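You operate a simulated robot arm through the tools that you are given. There is no shell and no other tool.

The job below is to be done with a simulated robot arm. You get a single attempt, and the scene is never put back.

TASK
Wind 80 cm of beige welt cord and chalk the length.
Fine: leader across, gate shut and counter zeroed before winding; one chalk mark after, no loops.

It is judged by the outcome, as a careful person would: the job done as asked, and still so three seconds after it is handed in. It fails if anything else is knocked over, pushed out of place, dropped, spilled or broken.

THE ROBOT
A 6-joint arm with a two-finger parallel gripper, fixed in place. Base frame: the origin is at the foot of the arm, x ahead of it, y to its left, z up. Readings come in cm, degrees, newtons and seconds.
Its first joint turns from -166.0 to 166.0 degrees. Payload 3.91 kg.
The TCP is the grasp point between the finger pads, 3 cm short of the fingertips. In the tool frame z runs along the fingers and y along their closing line. Largest opening 11 cm; finger width 2, thickness 1; the body of the gripper, 4.8 by 11.2 cm, starts 5.5 cm behind the TCP.
Orientation is that of the tool frame in the base frame, as [roll, pitch, yaw] about the fixed x, y, z axes, in that order (R = Rz(yaw) Ry(pitch) Rx(roll)). With the fingers straight down and closing along the base's y, the tool's x points along the base's -x, its y along +y and its z along -z.

THE INTERFACE
- The arm moves only by the tool apply_moves. Its argument "steps" is text: rows parted by semicolons, each of 7 numbers parted by spaces: the turn, a rotation vector about the tool's x, y, z in degrees, then the shift along the tool's x, y, z in mm, then the closure, from 0 (fully open) to 1 (shut). In form: rx ry rz tx ty tz jaw; .... A call has 1 to 20 rows; each row is the pose to reach, as a shift and turn from the pose commanded when the call began, along the tool's axes at that moment. Each row takes 0.2 s and may step no farther than 5 cm and 8.6 degrees from the row before; otherwise, or with a gripper value out of range, the whole call is refused. A pose out of reach is approached as far as the arm can. The call stops where the force on the tool passes 40 N (or 10 N more than at its start, if that is more) or the arm is blocked; 0.2 s more then pass. The fingers move at their own pace (about 15.3 cm/s each) and stop on an object; they squeeze with about 39 N. The grip force told is the motor's: it shows also when the fingers shut on nothing. Time passes only in rows, and 0.2 s behind the last, so rows that repeat a pose let the fingers close. It gives the time, the measured TCP pose, the force on the tool (base axes), the opening and the grip force at its end, in the units of the frame above (readings bear some noise), with the torque about the TCP (base axes, N m) and any sound that the robot's microphone picked up.
- Cameras (640 x 400 px; columns grow to the right, rows downward): "scene" is fixed at [22.33, 64.52, 158.65]; the picture's right is [-0.55, -0.84, 0.00], its down [-0.39, 0.26, -0.88] and it looks along [0.74, -0.49, -0.47] (base axes); focal length 314 px, centre (320, 200). "wrist" rides on the gripper at [7.2, 1.7, -10.3] in the tool frame; the picture's right is [-0.23, 0.97, 0.00], its down [-0.76, -0.18, -0.62] and it looks along [-0.61, -0.14, 0.78] (tool axes); focal length 222 px, centre (320, 200). There is no depth. A picture from a camera that has moved, and an enlarged one, comes with that camera's place and axes in the base frame and with its lens. The place of the scene camera against the robot may be out by one fixed shift of up to 1.2 cm in any direction.
- get_image(camera): a new picture of that camera. It takes no simulated time.
- zoom(camera, box): a new picture of the part [left, top, right, bottom] of that camera's present view, enlarged. It takes no simulated time.
- close_job(): hands the job in; it is judged then, once.

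Nothing tells you positions but the pictures and the camera data. Unless the task says otherwise, let go and move clear before handing in.

The tools are called after "Call:" as a command line: name --argument value ..., lists and objects as JSON in quotes. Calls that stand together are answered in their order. apply_moves: Moves the arm, as the interface text tells. Its arguments: {"type":"object","properties":{"steps":{"type":"string"}},"required":["steps"]} The other tools are called the same way: get_image (camera) takes a picture; zoom (camera, box) takes an enlarged picture of a part of a camera's view; close_job () hands the job in.

At the start:

```text
t: 0.0
position: [53.16, 12.65, 138.48]
tool_rot: [-180.0, 0.1, 179.9]
force: [0.2, -0.4, -0.2]
ft_torque: [0.01, -0.01, 0.0]
width: 11.01
finger_force: 0.2
```

scene: 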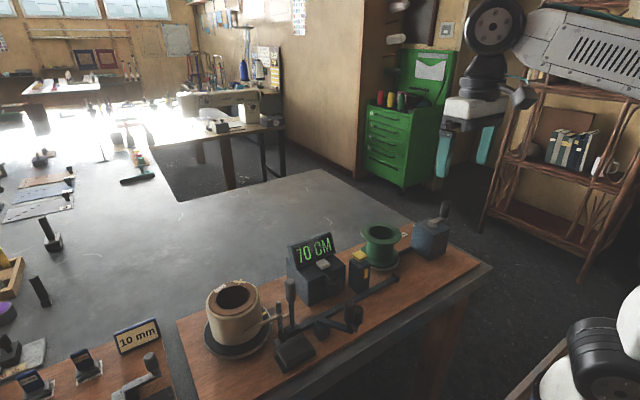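
wrist: 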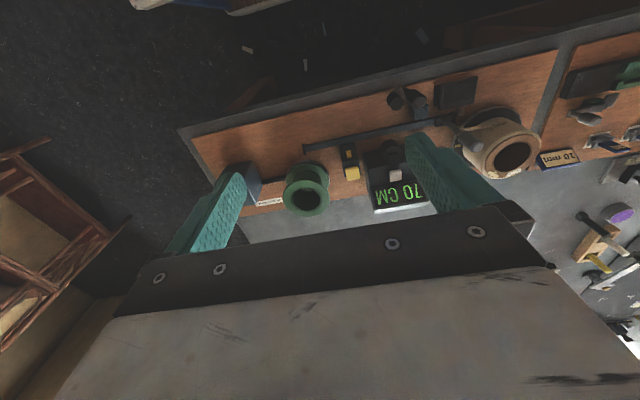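

I see a bench with a wooden board holding a beige cord spool, a post/gate mechanism, a counter reading "70 CM", a green take-up reel and a blue box with a lever or crank. I'll zoom in to understand each part before moving.

Call:
zoom --camera "scene" --box '[180, 190, 500, 390]'

Call:
zoom --camera "scene" --box '[190, 250, 350, 380]'

Call:
zoom --camera "scene" --box '[280, 190, 460, 320]'

Call:
zoom --camera "wrist" --box '[180, 60, 560, 240]'

```text
2.00 times, centred on (340, 290) of scene
camera zoom: at [22.33, 64.52, 158.65], right [-0.55, -0.84, 0.0], down [-0.39, 0.26, -0.88], along [0.74, -0.49, -0.47], focal length 627 px, centre (280, 20)
```

zoom: 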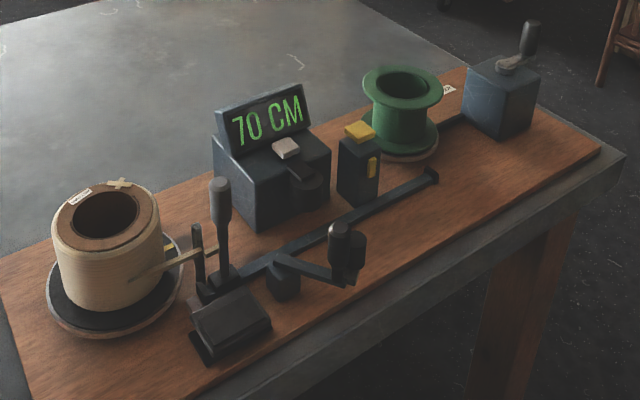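

```text
3.08 times, centred on (270, 315) of scene
camera zoom: at [22.33, 64.52, 158.65], right [-0.55, -0.84, 0.0], down [-0.39, 0.26, -0.88], along [0.74, -0.49, -0.47], focal length 965 px, centre (474, -154)
```

zoom: 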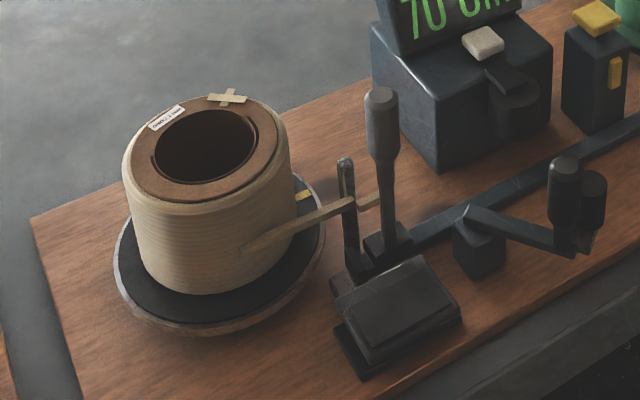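

```text
3.08 times, centred on (370, 255) of scene
camera zoom: at [22.33, 64.52, 158.65], right [-0.55, -0.84, 0.0], down [-0.39, 0.26, -0.88], along [0.74, -0.49, -0.47], focal length 965 px, centre (166, 31)
```

zoom: 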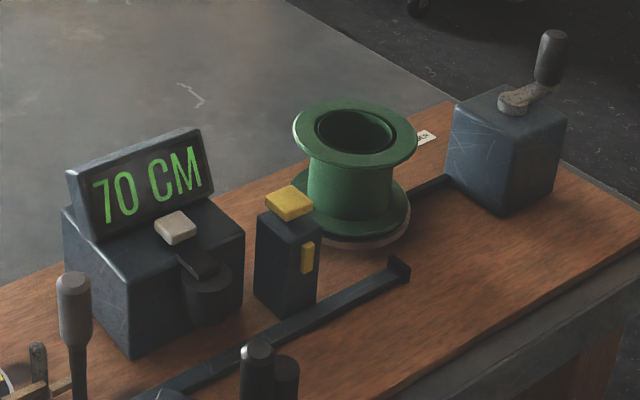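

```text
1.68 times, centred on (370, 150) of wrist
camera zoom: at [45.9, 14.28, 148.89], right [0.23, 0.97, 0.0], down [0.76, -0.18, 0.62], along [0.61, -0.14, -0.78], focal length 374 px, centre (236, 284)
```

zoom: 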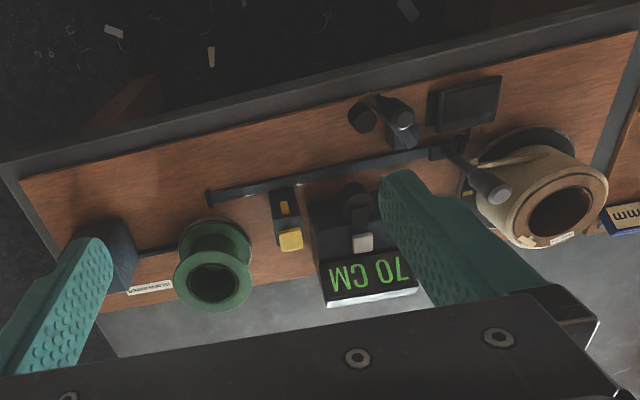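

The bench seems to be about 90 cm up, with the counter's pale button near (79, 26, 102). I'll look at each mechanism more closely before choosing an order of work.

Call:
zoom --camera "scene" --box '[255, 270, 335, 320]'

Call:
zoom --camera "scene" --box '[260, 320, 340, 370]'

Call:
zoom --camera "scene" --box '[300, 290, 380, 340]'

Call:
zoom --camera "scene" --box '[300, 240, 380, 290]'

Call:
zoom --camera "scene" --box '[370, 200, 460, 260]'

Call:
zoom --camera "scene" --box '[0, 300, 200, 400]'

```text
8.00 times, centred on (295, 295) of scene
camera zoom: at [22.33, 64.52, 158.65], right [-0.55, -0.84, 0.0], down [-0.39, 0.26, -0.88], along [0.74, -0.49, -0.47], focal length 2509 px, centre (520, -560)
```

zoom: 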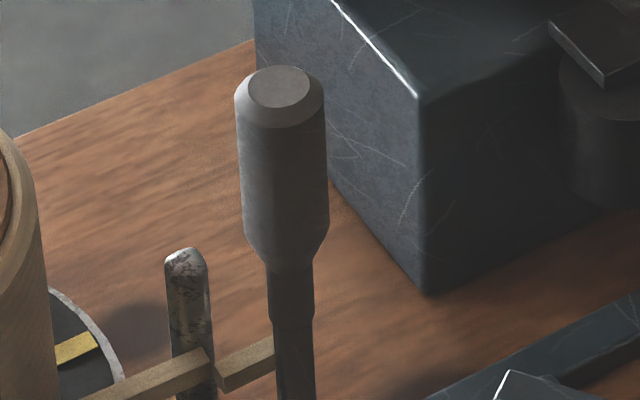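

```text
8.00 times, centred on (300, 345) of scene
camera zoom: at [22.33, 64.52, 158.65], right [-0.55, -0.84, 0.0], down [-0.39, 0.26, -0.88], along [0.74, -0.49, -0.47], focal length 2509 px, centre (480, -960)
```

zoom: 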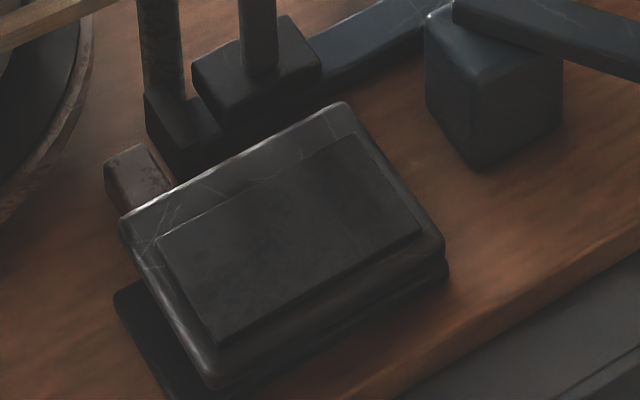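

```text
8.00 times, centred on (340, 315) of scene
camera zoom: at [22.33, 64.52, 158.65], right [-0.55, -0.84, 0.0], down [-0.39, 0.26, -0.88], along [0.74, -0.49, -0.47], focal length 2509 px, centre (160, -720)
```

zoom: 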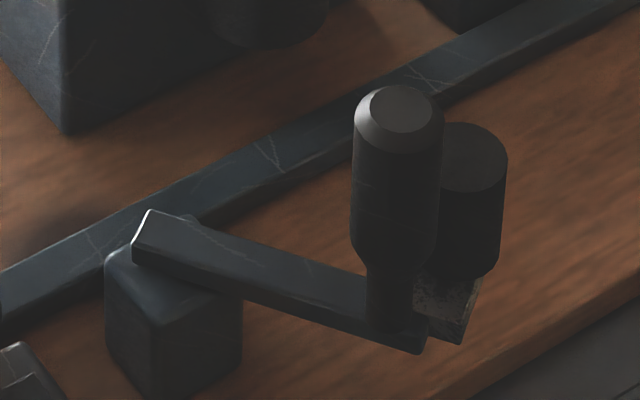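

```text
8.00 times, centred on (340, 265) of scene
camera zoom: at [22.33, 64.52, 158.65], right [-0.55, -0.84, 0.0], down [-0.39, 0.26, -0.88], along [0.74, -0.49, -0.47], focal length 2509 px, centre (160, -320)
```

zoom: 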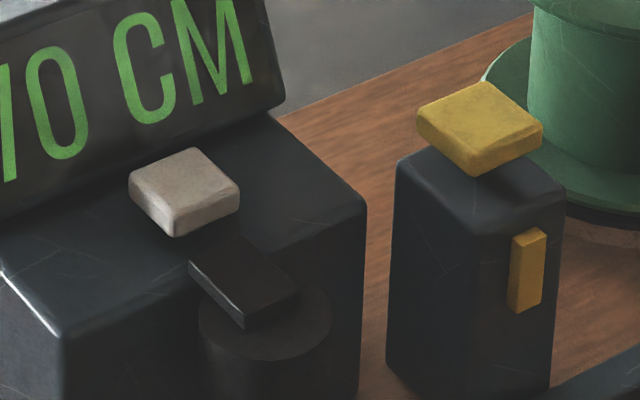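

```text
6.67 times, centred on (415, 230) of scene
camera zoom: at [22.33, 64.52, 158.65], right [-0.55, -0.84, 0.0], down [-0.39, 0.26, -0.88], along [0.74, -0.49, -0.47], focal length 2091 px, centre (-313, 0)
```

zoom: 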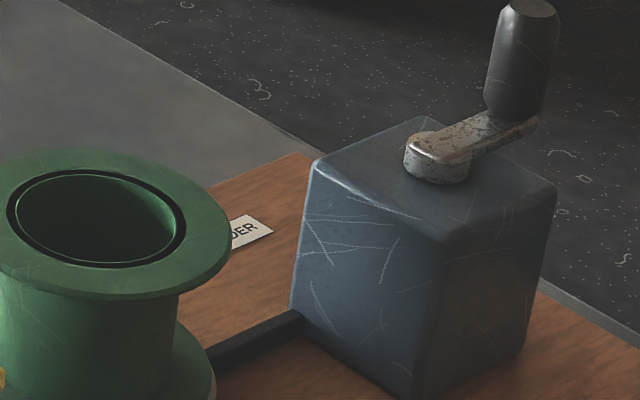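

```text
3.20 times, centred on (100, 350) of scene
camera zoom: at [22.33, 64.52, 158.65], right [-0.55, -0.84, 0.0], down [-0.39, 0.26, -0.88], along [0.74, -0.49, -0.47], focal length 1004 px, centre (1024, -280)
```

zoom: 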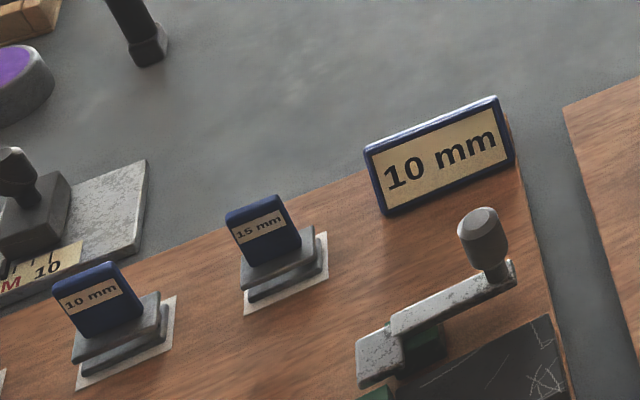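

The rig seems to be a supply spool, a carriage with a tall handle on a rail that carries the leader, a swing-arm gate, a counter with a reset button, a yellow-topped marker, and a reel with a crank box. I'm moving the arm over to get closer wrist views from a safe height.

Call:
apply_moves --steps "0 0 0 0 34 26 0; 0 0 0 0 68 52 0; 0 0 0 0 102 78 0; 0 0 0 0 136 104 0; 0 0 0 0 170 130 0; 0 0 0 0 170 130 0"

Call:
get_image --camera "wrist"

Call:
get_image --camera "scene"

```text
t: 1.4
position: [53.37, 29.53, 125.41]
tool_rot: [179.9, 0.1, 179.9]
force: [-0.6, 0.0, 0.5]
ft_torque: [0.0, -0.01, 0.01]
width: 10.99
finger_force: 0.0
```

```text
taken
camera wrist: at [45.95, 31.25, 135.77], right [0.23, 0.97, 0.0], down [0.76, -0.18, 0.62], along [0.61, -0.14, -0.78], focal length 222 px, centre (320, 200)
```

wrist: 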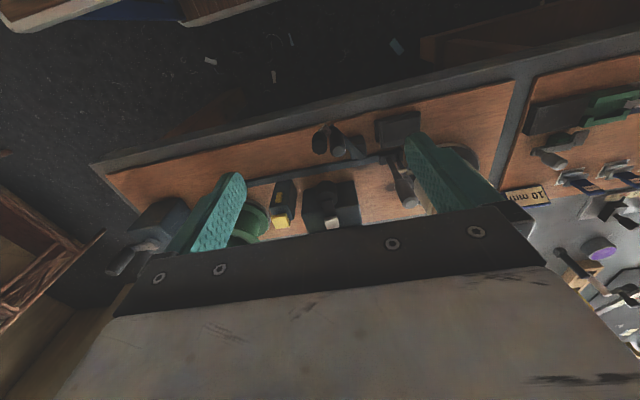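

```text
taken
```

scene: 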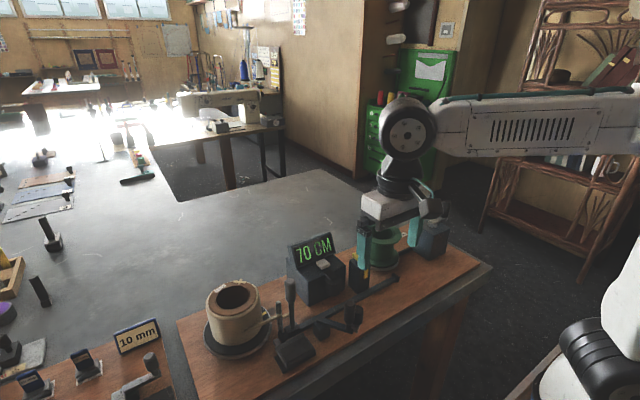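

The wrist view now covers the rail and gate. I'll enlarge those parts to fix their positions.

Call:
zoom --camera "wrist" --box '[290, 90, 490, 215]'

Call:
zoom --camera "wrist" --box '[100, 140, 300, 280]'

Call:
zoom --camera "wrist" --box '[230, 140, 370, 240]'

```text
3.20 times, centred on (390, 152) of wrist
camera zoom: at [45.95, 31.25, 135.77], right [0.23, 0.97, 0.0], down [0.76, -0.18, 0.62], along [0.61, -0.14, -0.78], focal length 711 px, centre (96, 352)
```

zoom: 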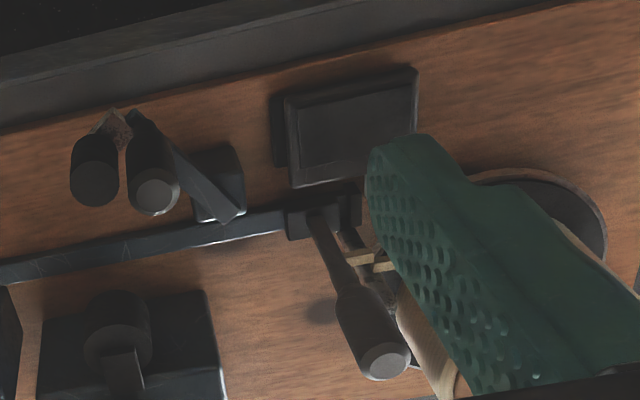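

```text
2.86 times, centred on (200, 210) of wrist
camera zoom: at [45.95, 31.25, 135.77], right [0.23, 0.97, 0.0], down [0.76, -0.18, 0.62], along [0.61, -0.14, -0.78], focal length 635 px, centre (663, 171)
```

zoom: 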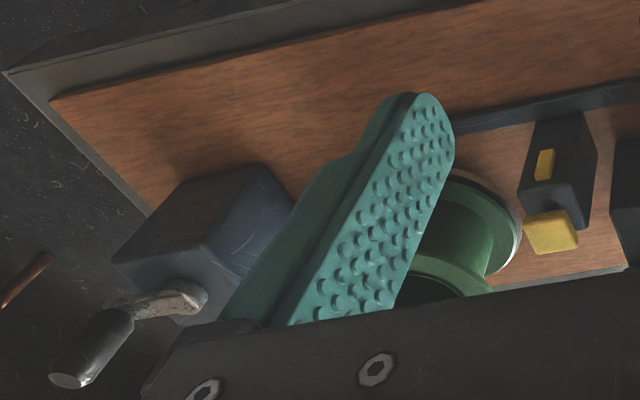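

```text
4.00 times, centred on (300, 190) of wrist
camera zoom: at [45.95, 31.25, 135.77], right [0.23, 0.97, 0.0], down [0.76, -0.18, 0.62], along [0.61, -0.14, -0.78], focal length 888 px, centre (400, 240)
```

zoom: 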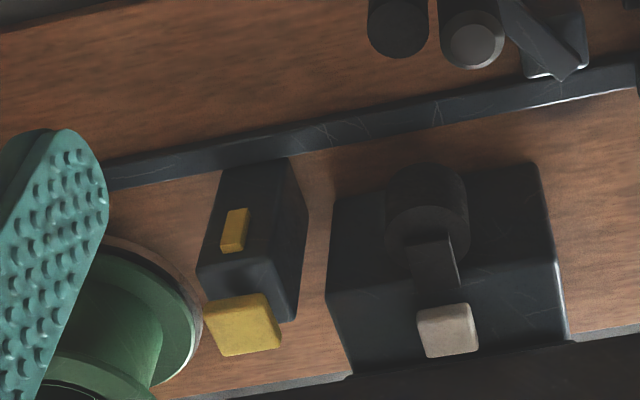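

I now put the carriage handle at about (71, 40, 108), the gate handle at (61, 31, 105), the measuring wheel at (73.6, 26) and a brake-like pad at (66, 43). The crank isn't fixed well yet, so I'm moving along at height to look at it.

Call:
apply_moves --steps "0 0 0 0 -46 0 0; 0 0 0 0 -92 0 0; 0 0 0 0 -138 0 0; 0 0 0 0 -184 0 0; 0 0 0 0 -230 0 0; 0 0 0 0 -276 0 0; 0 0 0 0 -322 0 0; 0 0 0 0 -368 0 0; 0 0 0 0 -414 0 0; 0 0 0 0 -414 0 0"

Call:
get_image --camera "wrist"

Call:
zoom --camera "wrist" --box '[220, 100, 420, 225]'

Call:
zoom --camera "wrist" --box '[400, 60, 640, 210]'

Call:
zoom --camera "scene" --box '[370, 190, 470, 260]'

```text
t: 3.6
position: [53.09, -11.81, 125.5]
tool_rot: [179.9, 0.1, -180.0]
force: [0.5, 0.4, -0.1]
ft_torque: [0.0, -0.03, 0.01]
width: 10.99
finger_force: 0.0
```

```text
taken
camera wrist: at [45.83, -10.16, 135.9], right [0.23, 0.97, 0.0], down [0.76, -0.18, 0.62], along [0.61, -0.14, -0.78], focal length 222 px, centre (320, 200)
```

wrist: 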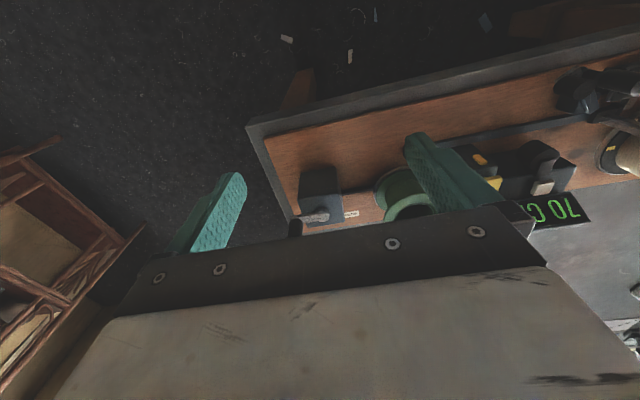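

```text
3.20 times, centred on (320, 162) of wrist
camera zoom: at [45.83, -10.16, 135.9], right [0.23, 0.97, 0.0], down [0.76, -0.18, 0.62], along [0.61, -0.14, -0.78], focal length 711 px, centre (320, 320)
```

zoom: 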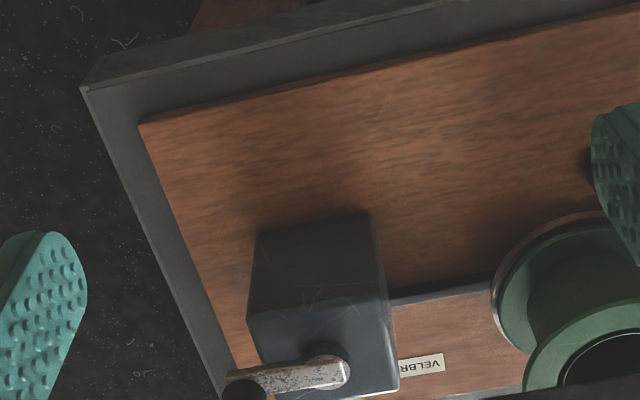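

```text
2.67 times, centred on (520, 135) of wrist
camera zoom: at [45.83, -10.16, 135.9], right [0.23, 0.97, 0.0], down [0.76, -0.18, 0.62], along [0.61, -0.14, -0.78], focal length 592 px, centre (-213, 373)
```

zoom: 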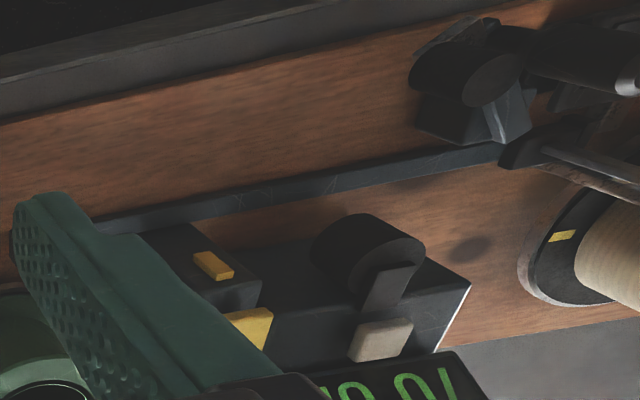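

```text
5.71 times, centred on (420, 225) of scene
camera zoom: at [22.33, 64.52, 158.65], right [-0.55, -0.84, 0.0], down [-0.39, 0.26, -0.88], along [0.74, -0.49, -0.47], focal length 1792 px, centre (-251, 57)
```

zoom: 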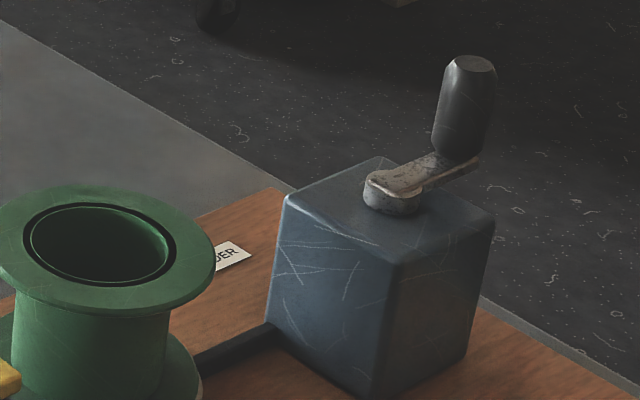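

The board top is at z≈91, the crank pivot at about (75.7, −16.0, 102.8), and the crank handle roughly 5 cm from it toward −y, topping out near z 110. Next I'm taking a closer look at the pad, carriage and gate from y≈40.

Call:
apply_moves --steps "0 0 0 -2 43 8 0; 0 0 0 -3 86 16 0; 0 0 0 -5 129 24 0; 0 0 0 -6 173 32 0; 0 0 0 -8 216 40 0; 0 0 0 -9 259 48 0; 0 0 0 -11 302 56 0; 0 0 0 -12 345 64 0; 0 0 0 -14 388 72 0; 0 0 0 -16 432 80 0; 0 0 0 -18 475 88 0; 0 0 0 -20 508 95 0; 0 0 0 -20 508 95 0"

Call:
get_image --camera "wrist"

Call:
zoom --camera "wrist" --box '[280, 100, 440, 200]'

Call:
zoom --camera "wrist" --box '[200, 100, 360, 200]'

```text
t: 6.4
position: [55.16, 38.93, 116.06]
tool_rot: [-180.0, 0.1, 179.9]
force: [0.8, 0.2, -0.1]
ft_torque: [-0.01, 0.01, 0.02]
width: 11.0
finger_force: 0.0
```

```text
taken
camera wrist: at [47.95, 40.63, 126.39], right [0.23, 0.97, 0.0], down [0.76, -0.18, 0.62], along [0.61, -0.14, -0.78], focal length 222 px, centre (320, 200)
```

wrist: 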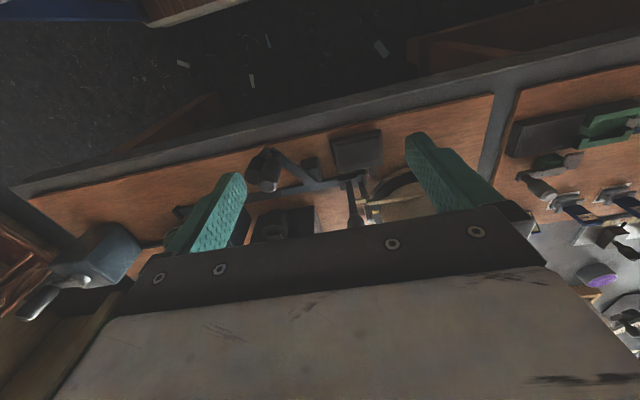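

```text
4.00 times, centred on (360, 150) of wrist
camera zoom: at [47.95, 40.63, 126.39], right [0.23, 0.97, 0.0], down [0.76, -0.18, 0.62], along [0.61, -0.14, -0.78], focal length 888 px, centre (160, 400)
```

zoom: 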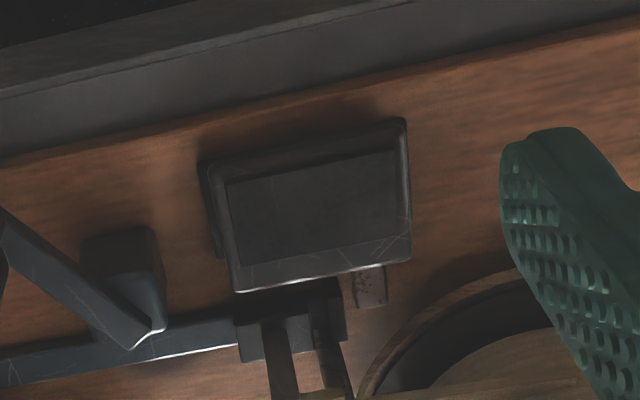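

```text
4.00 times, centred on (280, 150) of wrist
camera zoom: at [47.95, 40.63, 126.39], right [0.23, 0.97, 0.0], down [0.76, -0.18, 0.62], along [0.61, -0.14, -0.78], focal length 888 px, centre (480, 400)
```

zoom: 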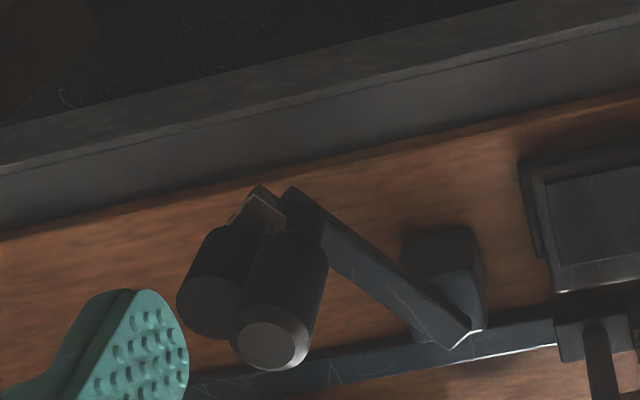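

The pad beside the supply disc appears to be a spool brake, so I'll wind slowly and avoid overrunning it. I'm raising the arm for an unobstructed view of the carriage handle and post before gripping.

Call:
apply_moves --steps "0 0 0 0 0 -45 0; 0 0 0 0 0 -90 0; 0 0 0 0 0 -135 0; 0 0 0 0 0 -180 0; 0 0 0 0 0 -180 0"

Call:
get_image --camera "wrist"

Call:
zoom --camera "wrist" --box '[260, 110, 420, 210]'

Call:
zoom --camera "wrist" --box '[310, 140, 420, 210]'

```text
t: 7.6
position: [55.27, 38.92, 133.99]
tool_rot: [179.9, 0.1, 179.8]
force: [0.6, 0.0, 0.0]
ft_torque: [0.0, 0.01, 0.01]
width: 11.01
finger_force: 0.1
```

```text
taken
camera wrist: at [47.91, 40.62, 144.38], right [0.23, 0.97, 0.0], down [0.76, -0.18, 0.62], along [0.61, -0.14, -0.78], focal length 222 px, centre (320, 200)
```

wrist: 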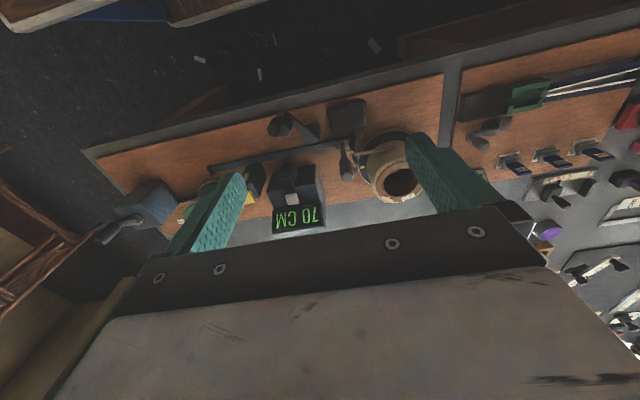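

```text
4.00 times, centred on (340, 160) of wrist
camera zoom: at [47.91, 40.62, 144.38], right [0.23, 0.97, 0.0], down [0.76, -0.18, 0.62], along [0.61, -0.14, -0.78], focal length 888 px, centre (240, 360)
```

zoom: 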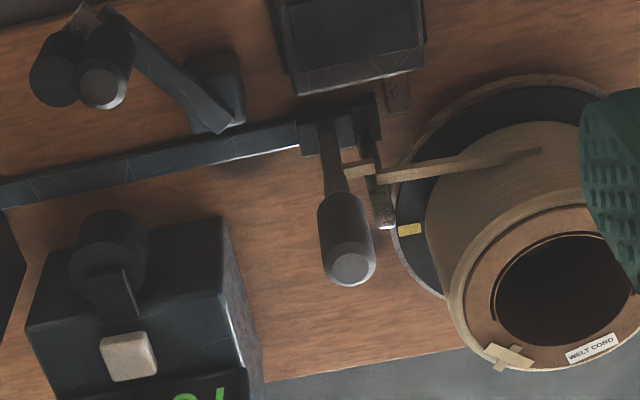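

```text
5.71 times, centred on (365, 175) of wrist
camera zoom: at [47.91, 40.62, 144.38], right [0.23, 0.97, 0.0], down [0.76, -0.18, 0.62], along [0.61, -0.14, -0.78], focal length 1269 px, centre (63, 343)
```

zoom: 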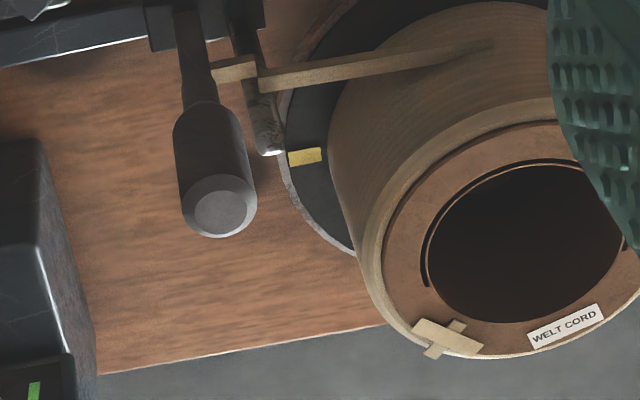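

Now clear: the cord runs from the supply to a clip post on the carriage, whose handle is at about (71.5, 40.5) topping out near z 108.5; the rusty post reaches about z 104. I'll come in above the handle with the jaws part open.

Call:
apply_moves --steps "0 0 0 -27 3 23 0.2; 0 0 0 -54 6 46 0.4; 0 0 0 -81 8 69 0.4; 0 0 0 -108 11 92 0.4; 0 0 0 -135 14 115 0.4; 0 0 0 -162 16 138 0.4; 0 0 0 -162 16 138 0.4"

Call:
zoom --camera "scene" --box '[180, 200, 380, 325]'

Call:
get_image --camera "wrist"

```text
t: 9.2
position: [71.53, 40.55, 120.2]
tool_rot: [180.0, 0.1, 179.9]
force: [-0.2, 0.4, 0.0]
ft_torque: [0.01, 0.0, -0.01]
width: 6.57
finger_force: 0.1
```

```text
3.20 times, centred on (280, 262) of scene
camera zoom: at [22.33, 64.52, 158.65], right [-0.55, -0.84, 0.0], down [-0.39, 0.26, -0.88], along [0.74, -0.49, -0.47], focal length 1004 px, centre (448, 0)
```

zoom: 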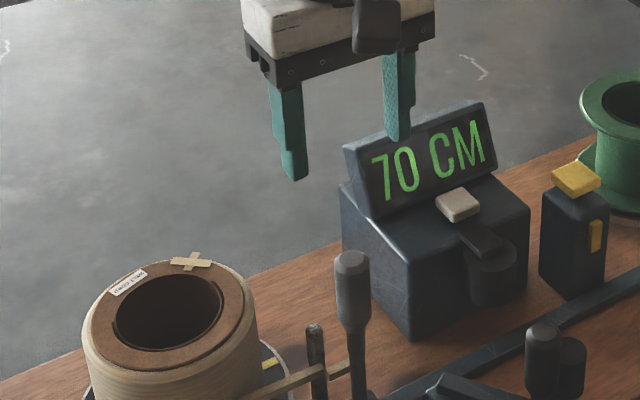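

```text
taken
camera wrist: at [64.19, 42.23, 130.61], right [0.23, 0.97, 0.0], down [0.76, -0.18, 0.62], along [0.61, -0.14, -0.78], focal length 222 px, centre (320, 200)
```

wrist: 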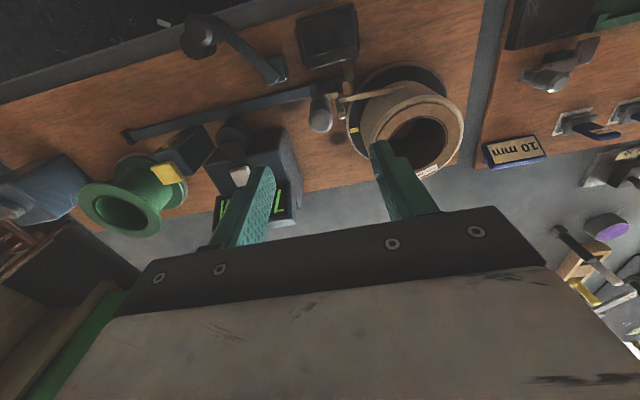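

The wrist view shows the handle's top exactly beneath the grasp point. I'm lowering to z≈108.2 so the fingertips stay above the rusty post, then closing gently on the handle.

Call:
apply_moves --steps "0 0 0 0 0 40 0.4; 0 0 0 0 0 80 0.4; 0 0 0 0 0 105 0.4; 0 0 0 0 0 120 0.4; 0 0 0 0 0 120 0.4"

Call:
zoom --camera "scene" --box '[200, 220, 360, 320]'

Call:
zoom --camera "wrist" --box '[220, 60, 440, 220]'

```text
t: 10.4
position: [71.52, 40.45, 108.23]
tool_rot: [180.0, 0.1, 179.9]
force: [0.0, 0.3, 0.2]
ft_torque: [0.03, 0.04, -0.03]
width: 6.63
finger_force: 0.1
```

```text
4.00 times, centred on (280, 270) of scene
camera zoom: at [22.33, 64.52, 158.65], right [-0.55, -0.84, 0.0], down [-0.39, 0.26, -0.88], along [0.74, -0.49, -0.47], focal length 1255 px, centre (480, -80)
```

zoom: 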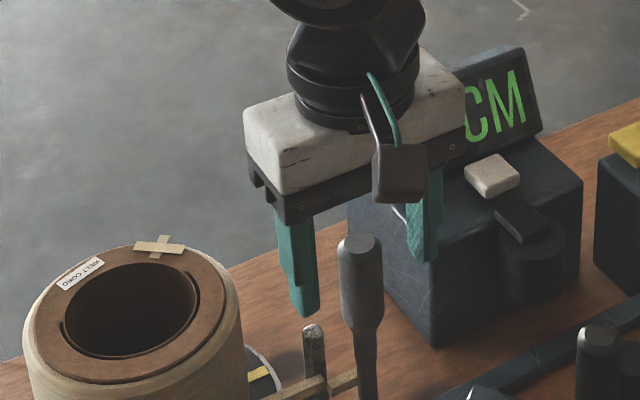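

```text
2.50 times, centred on (330, 140) of wrist
camera zoom: at [64.21, 42.18, 118.6], right [0.23, 0.97, 0.0], down [0.76, -0.18, 0.62], along [0.61, -0.14, -0.78], focal length 555 px, centre (295, 350)
```

zoom: 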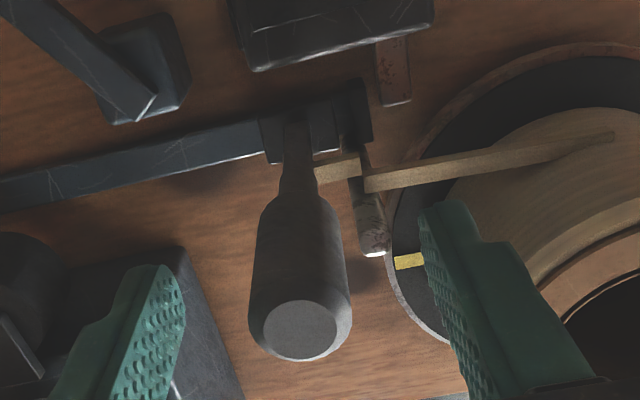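

The handle sits between the fingers with its top near z 108.3, and the post top is near z 104.6. I'll raise 4 mm for clearance and then close.

Call:
apply_moves --steps "0 0 0 0 0 -4 0.4; 0 0 0 0 0 -4 0.6; 0 0 0 0 0 -4 0.75; 0 0 0 0 0 -4 1; 0 0 0 0 0 -4 1; 0 0 0 0 0 -4 1"

Call:
zoom --camera "scene" --box '[200, 220, 360, 320]'

Call:
zoom --camera "wrist" --box '[220, 60, 440, 220]'

```text
t: 11.8
position: [71.46, 40.49, 108.65]
tool_rot: [-180.0, 0.1, 179.9]
force: [-1.5, -2.6, -1.0]
ft_torque: [0.48, 0.04, -0.04]
width: 2.55
finger_force: 45.4
```

```text
4.00 times, centred on (280, 270) of scene
camera zoom: at [22.33, 64.52, 158.65], right [-0.55, -0.84, 0.0], down [-0.39, 0.26, -0.88], along [0.74, -0.49, -0.47], focal length 1255 px, centre (480, -80)
```

zoom: 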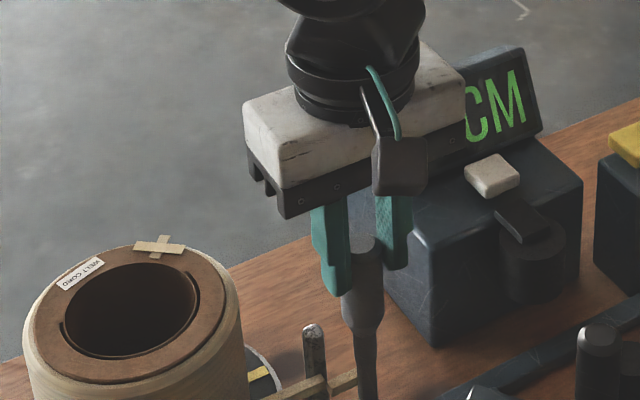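

```text
2.50 times, centred on (330, 140) of wrist
camera zoom: at [64.21, 42.17, 119.03], right [0.23, 0.97, 0.0], down [0.76, -0.18, 0.62], along [0.61, -0.14, -0.78], focal length 555 px, centre (295, 350)
```

zoom: 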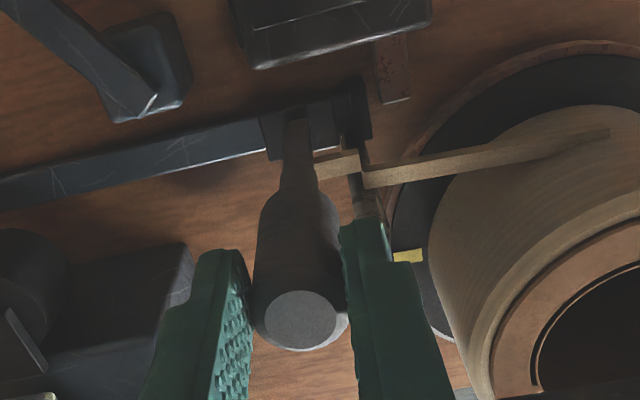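

The handle is gripped (width 2.55 cm). I'm sliding the carriage slowly along −y, starting with a short gentle stretch to check force and sound.

Call:
apply_moves --steps "0 0 0 0 -2 0 1; 0 0 0 0 -6 0 1; 0 0 0 0 -12 0 1; 0 0 0 0 -19 0 1; 0 0 0 0 -26 0 1; 0 0 0 0 -33 0 1; 0 0 0 0 -40 0 1; 0 0 0 0 -46 0 1; 0 0 0 0 -50 0 1; 0 0 0 0 -52 0 1"

Call:
zoom --camera "scene" --box '[180, 220, 380, 345]'

Call:
get_image --camera "wrist"

```text
t: 14.0
position: [71.49, 35.33, 108.7]
tool_rot: [-180.0, 0.1, 179.9]
force: [7.5, 1.2, 4.0]
ft_torque: [0.47, 0.53, 0.11]
width: 2.52
finger_force: 44.8
```

```text
3.20 times, centred on (280, 282) of scene
camera zoom: at [22.33, 64.52, 158.65], right [-0.55, -0.84, 0.0], down [-0.39, 0.26, -0.88], along [0.74, -0.49, -0.47], focal length 1004 px, centre (448, -64)
```

zoom: 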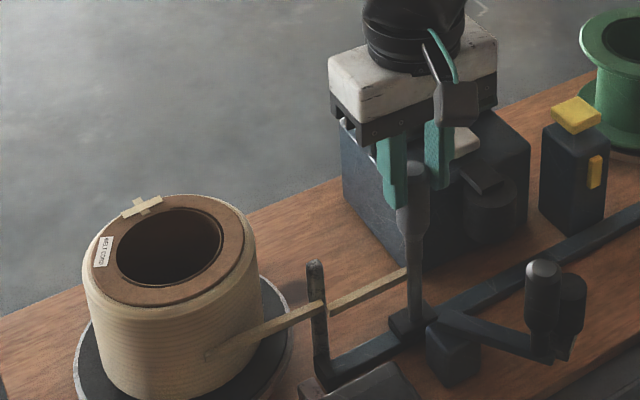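

```text
taken
camera wrist: at [64.2, 37.04, 119.03], right [0.23, 0.97, 0.0], down [0.76, -0.18, 0.62], along [0.61, -0.14, -0.78], focal length 222 px, centre (320, 200)
```

wrist: 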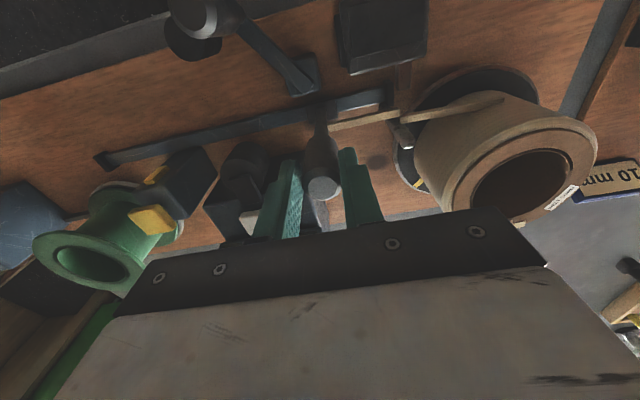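

The carriage slides freely and the cord pays out through the fixed post, with only a small sideways force of about 7 N. I'll check the rail's direction before continuing.

Call:
zoom --camera "wrist" --box '[80, 60, 400, 220]'

Call:
zoom --camera "scene" --box '[260, 240, 420, 340]'

```text
2.00 times, centred on (240, 140) of wrist
camera zoom: at [64.2, 37.04, 119.03], right [0.23, 0.97, 0.0], down [0.76, -0.18, 0.62], along [0.61, -0.14, -0.78], focal length 444 px, centre (480, 320)
```

zoom: 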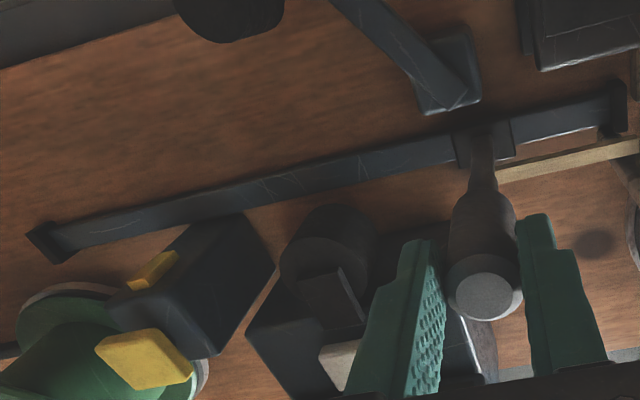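

```text
4.00 times, centred on (340, 290) of scene
camera zoom: at [22.33, 64.52, 158.65], right [-0.55, -0.84, 0.0], down [-0.39, 0.26, -0.88], along [0.74, -0.49, -0.47], focal length 1255 px, centre (240, -160)
```

zoom: 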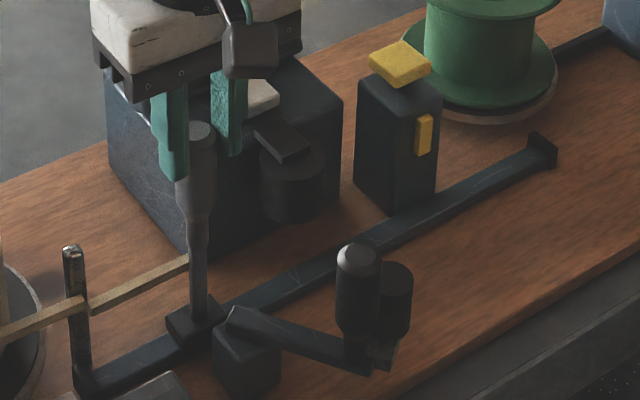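

The rail runs straight along y at x≈71.8, from about y 43 to y 6. I'm continuing the slow slide and easing in and out so the supply does not overrun.

Call:
apply_moves --steps "0 0 0 0 -2 0 1; 0 0 0 0 -6 0 1; 0 0 0 0 -12 0 1; 0 0 0 0 -19 0 1; 0 0 0 0 -26 0 1; 0 0 0 0 -33 0 1; 0 0 0 0 -40 0 1; 0 0 0 0 -47 0 1; 0 0 0 0 -54 0 1; 0 0 0 0 -61 0 1; 0 0 0 0 -68 0 1; 0 0 0 0 -75 0 1; 0 0 0 0 -82 0 1; 0 0 0 0 -89 0 1; 0 0 0 0 -96 0 1; 0 0 0 0 -103 0 1; 0 0 0 0 -110 0 1; 0 0 0 0 -116 0 1; 0 0 0 0 -120 0 1; 0 0 0 0 -122 0 1"

Call:
get_image --camera "scene"

```text
t: 18.2
position: [71.49, 23.08, 108.57]
tool_rot: [-180.0, 0.1, 179.8]
force: [12.6, -0.4, 9.8]
ft_torque: [0.39, -0.34, 0.01]
width: 2.53
finger_force: 45.3
```

```text
taken
```

scene: 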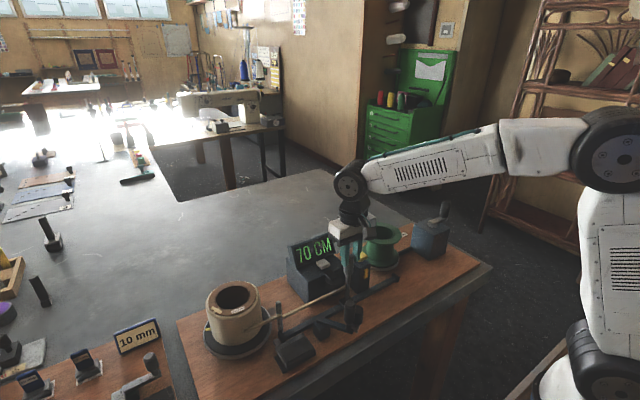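

The carriage is past the wheel at y≈23 and the cord is following it. I'm easing off the slight sideways and upward load and continuing toward the far stop.

Call:
apply_moves --steps "0 0 0 -0.5 -2 -0.5 1; 0 0 0 -1 -6 -0.5 1; 0 0 0 -1.5 -12 -1 1; 0 0 0 -1.5 -19 -1 1; 0 0 0 -1.5 -26 -1 1; 0 0 0 -1.5 -33 -1 1; 0 0 0 -1.5 -40 -1 1; 0 0 0 -1.5 -47 -1 1; 0 0 0 -1.5 -54 -1 1; 0 0 0 -1.5 -61 -1 1; 0 0 0 -1.5 -68 -1 1; 0 0 0 -1.5 -75 -1 1; 0 0 0 -1.5 -82 -1 1; 0 0 0 -1.5 -89 -1 1; 0 0 0 -1.5 -96 -1 1; 0 0 0 -1.5 -103 -1 1; 0 0 0 -1.5 -108 -1 1; 0 0 0 -1.5 -112 -1 1; 0 0 0 -1.5 -114 -1 1; 0 0 0 -1.5 -114 -1 1"

Call:
zoom --camera "scene" --box '[190, 200, 470, 375]'

Call:
get_image --camera "wrist"

```text
t: 22.4
position: [71.56, 11.61, 108.73]
tool_rot: [-179.9, 0.0, 179.9]
force: [-18.0, 1.1, -26.9]
ft_torque: [0.5, 0.49, 0.0]
width: 2.55
finger_force: 44.6
```

```text
2.29 times, centred on (330, 288) of scene
camera zoom: at [22.33, 64.52, 158.65], right [-0.55, -0.84, 0.0], down [-0.39, 0.26, -0.88], along [0.74, -0.49, -0.47], focal length 717 px, centre (297, 0)
```

zoom: 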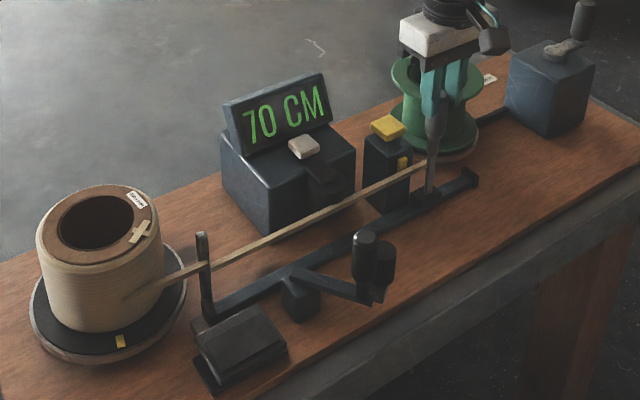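

```text
taken
camera wrist: at [64.28, 13.44, 119.1], right [0.23, 0.97, 0.0], down [0.76, -0.18, 0.62], along [0.61, -0.14, -0.78], focal length 222 px, centre (320, 200)
```

wrist: 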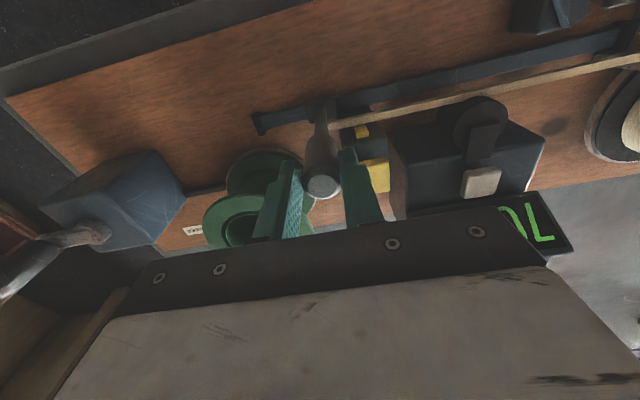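

The carriage is nearly across at y≈11.6, and the leader is stretched past the wheel and marker. My correction was a bit too large, so I'll relax it and creep to the end stop.

Call:
apply_moves --steps "0 0 0 0.3 0 0.3 1; 0 0 0 0.8 0 0.7 1; 0 0 0 0.8 -3 0.7 1; 0 0 0 0.8 -7 0.7 1; 0 0 0 0.8 -11 0.7 1; 0 0 0 0.8 -15 0.7 1; 0 0 0 0.8 -19 0.7 1; 0 0 0 0.8 -22 0.7 1; 0 0 0 0.8 -25 0.7 1; 0 0 0 0.8 -28 0.7 1; 0 0 0 0.8 -31 0.7 1"

Call:
zoom --camera "scene" --box '[300, 200, 460, 300]'

Call:
zoom --camera "wrist" --box '[220, 60, 460, 220]'

```text
t: 24.8
position: [71.63, 8.62, 108.64]
tool_rot: [-180.0, 0.1, 179.9]
force: [4.6, 0.5, -2.5]
ft_torque: [0.46, 0.71, 0.04]
width: 2.53
finger_force: 45.4
```

```text
4.00 times, centred on (380, 250) of scene
camera zoom: at [22.33, 64.52, 158.65], right [-0.55, -0.84, 0.0], down [-0.39, 0.26, -0.88], along [0.74, -0.49, -0.47], focal length 1255 px, centre (80, 0)
```

zoom: 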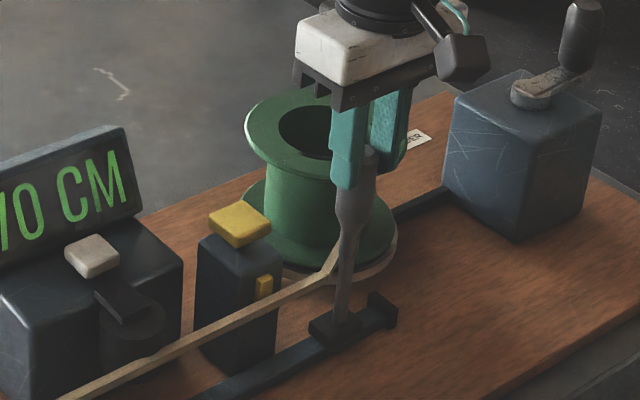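

```text
2.50 times, centred on (340, 140) of wrist
camera zoom: at [64.26, 10.34, 119.1], right [0.23, 0.97, 0.0], down [0.76, -0.18, 0.62], along [0.61, -0.14, -0.78], focal length 555 px, centre (270, 350)
```

zoom: 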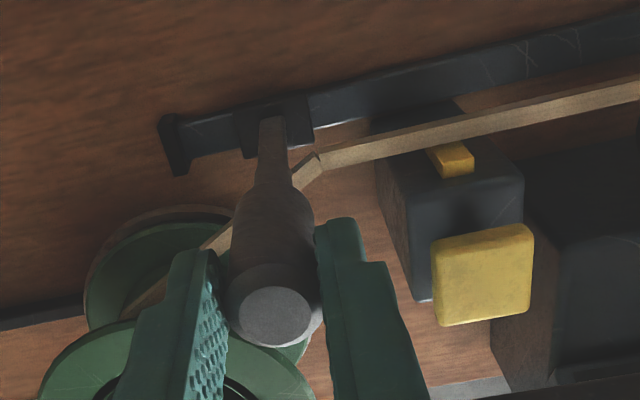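

The leader now appears to reach the green reel, bending near the carriage. There is still a gap to the rail's end stop, so I'll creep onward and watch the force and sound.

Call:
apply_moves --steps "0 0 0 0 -2 0 1; 0 0 0 0 -4 0 1; 0 0 0 0 -6 0 1; 0 0 0 0 -8 0 1; 0 0 0 0 -10 0 1; 0 0 0 0 -12 0 1"

Call:
zoom --camera "scene" --box '[300, 200, 460, 300]'

Call:
zoom --camera "wrist" --box '[220, 60, 460, 220]'

```text
t: 26.2
position: [71.61, 7.27, 108.73]
tool_rot: [-180.0, 0.1, 179.8]
force: [11.0, 0.0, 7.9]
ft_torque: [0.5, -0.5, -0.03]
width: 2.53
finger_force: 45.2
```

```text
4.00 times, centred on (380, 250) of scene
camera zoom: at [22.33, 64.52, 158.65], right [-0.55, -0.84, 0.0], down [-0.39, 0.26, -0.88], along [0.74, -0.49, -0.47], focal length 1255 px, centre (80, 0)
```

zoom: 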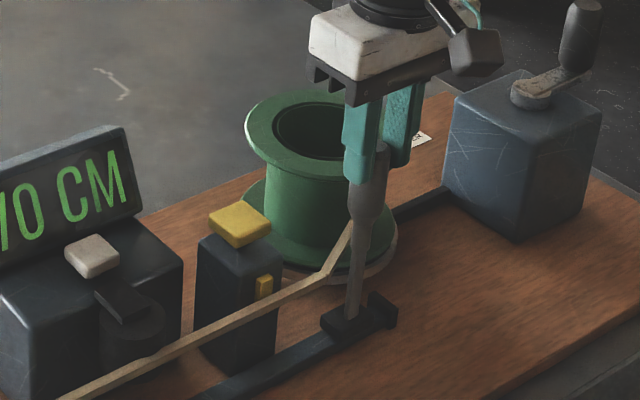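

```text
2.50 times, centred on (340, 140) of wrist
camera zoom: at [64.24, 9.14, 119.09], right [0.23, 0.97, 0.0], down [0.76, -0.18, 0.63], along [0.61, -0.14, -0.78], focal length 555 px, centre (270, 350)
```

zoom: 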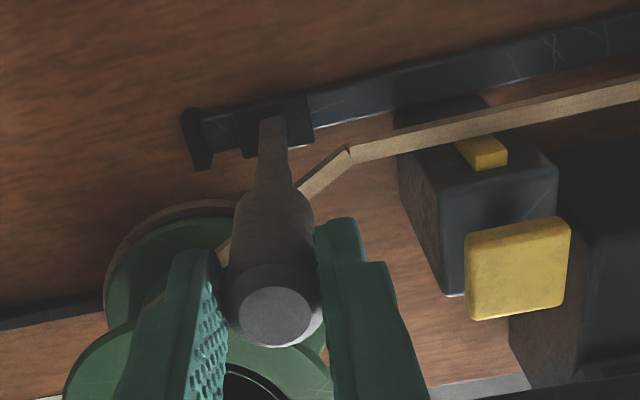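

The leader has left the carriage and is caught on the reel. There's still a sliver of travel left, so I'll push the carriage fully home against its stop.

Call:
apply_moves --steps "0 0 0 -0.3 -2 -0.2 1; 0 0 0 -0.3 -4 -0.2 1; 0 0 0 -0.3 -6 -0.2 1; 0 0 0 -0.3 -8 -0.2 1; 0 0 0 -0.3 -10 -0.2 1; 0 0 0 -0.3 -12 -0.2 1; 0 0 0 -0.3 -14 -0.2 1"

Call:
zoom --camera "scene" --box '[300, 200, 460, 300]'

Call:
zoom --camera "wrist" --box '[220, 60, 460, 220]'

```text
t: 28.0
position: [71.61, 6.43, 108.63]
tool_rot: [179.7, 0.0, -180.0]
force: [-1.4, 32.8, -3.3]
ft_torque: [0.37, -0.17, 0.29]
width: 2.54
finger_force: 45.0
stopped in row 7: the force on the tool passed its limit at 41 N (the readings are from after the stop); the commanded pose is now the measured one
```

```text
4.00 times, centred on (380, 250) of scene
camera zoom: at [22.33, 64.52, 158.65], right [-0.55, -0.84, 0.0], down [-0.39, 0.26, -0.88], along [0.74, -0.49, -0.47], focal length 1255 px, centre (80, 0)
```

zoom: 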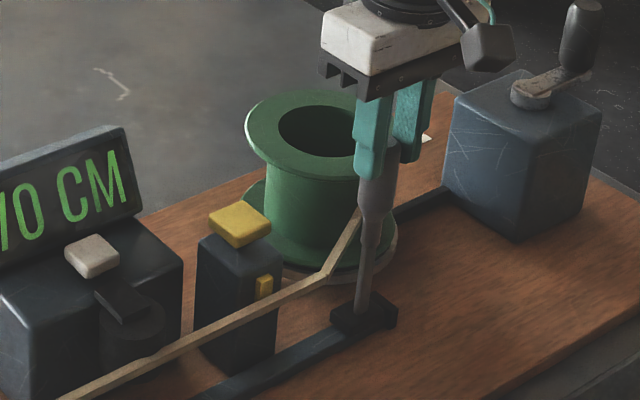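

```text
2.50 times, centred on (340, 140) of wrist
camera zoom: at [64.25, 8.05, 119.09], right [0.23, 0.97, 0.01], down [0.76, -0.18, 0.62], along [0.61, -0.14, -0.78], focal length 555 px, centre (270, 350)
```

zoom: 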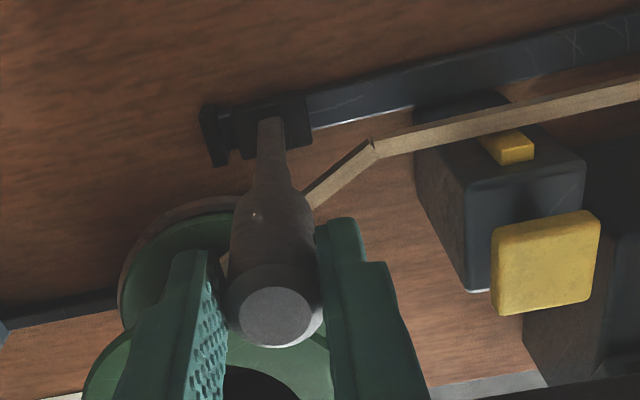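

The carriage is home against its end stop. I'll open the jaws, lift straight up and check that the leader stays caught.

Call:
apply_moves --steps "0 0 0 0 1 0 0.9; 0 0 0 0 1 0 0.5; 0 0 0 0 1 0 0.5; 0 0 0 0 1 -10 0.5; 0 0 0 0 1 -40 0.5; 0 0 0 0 1 -85 0.5; 0 0 0 0 1 -130 0.5; 0 0 0 0 1 -170 0.5; 0 0 0 0 1 -170 0.5"

Call:
zoom --camera "scene" --box '[190, 200, 470, 375]'

Call:
get_image --camera "wrist"

```text
t: 30.0
position: [71.45, 6.16, 125.72]
tool_rot: [179.9, 0.2, 179.9]
force: [0.6, -0.9, -0.2]
ft_torque: [-0.02, 0.01, -0.01]
width: 5.49
finger_force: 0.1
```

```text
2.29 times, centred on (330, 288) of scene
camera zoom: at [22.33, 64.52, 158.65], right [-0.55, -0.84, 0.0], down [-0.39, 0.26, -0.88], along [0.74, -0.49, -0.47], focal length 717 px, centre (297, 0)
```

zoom: 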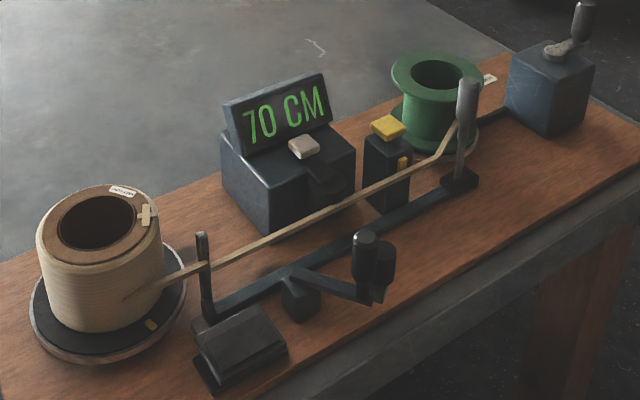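

```text
taken
camera wrist: at [64.2, 7.85, 136.13], right [0.23, 0.97, 0.0], down [0.76, -0.18, 0.62], along [0.61, -0.14, -0.78], focal length 222 px, centre (320, 200)
```

wrist: 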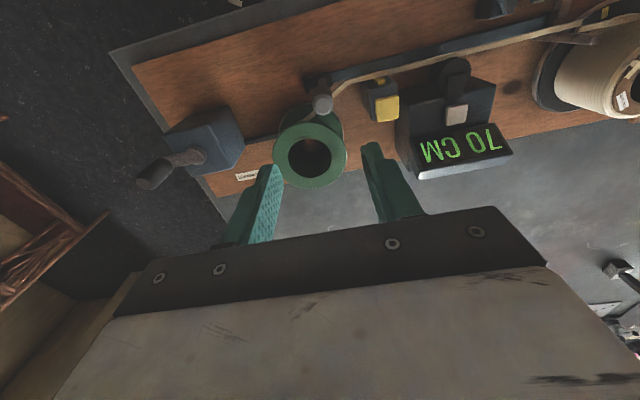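

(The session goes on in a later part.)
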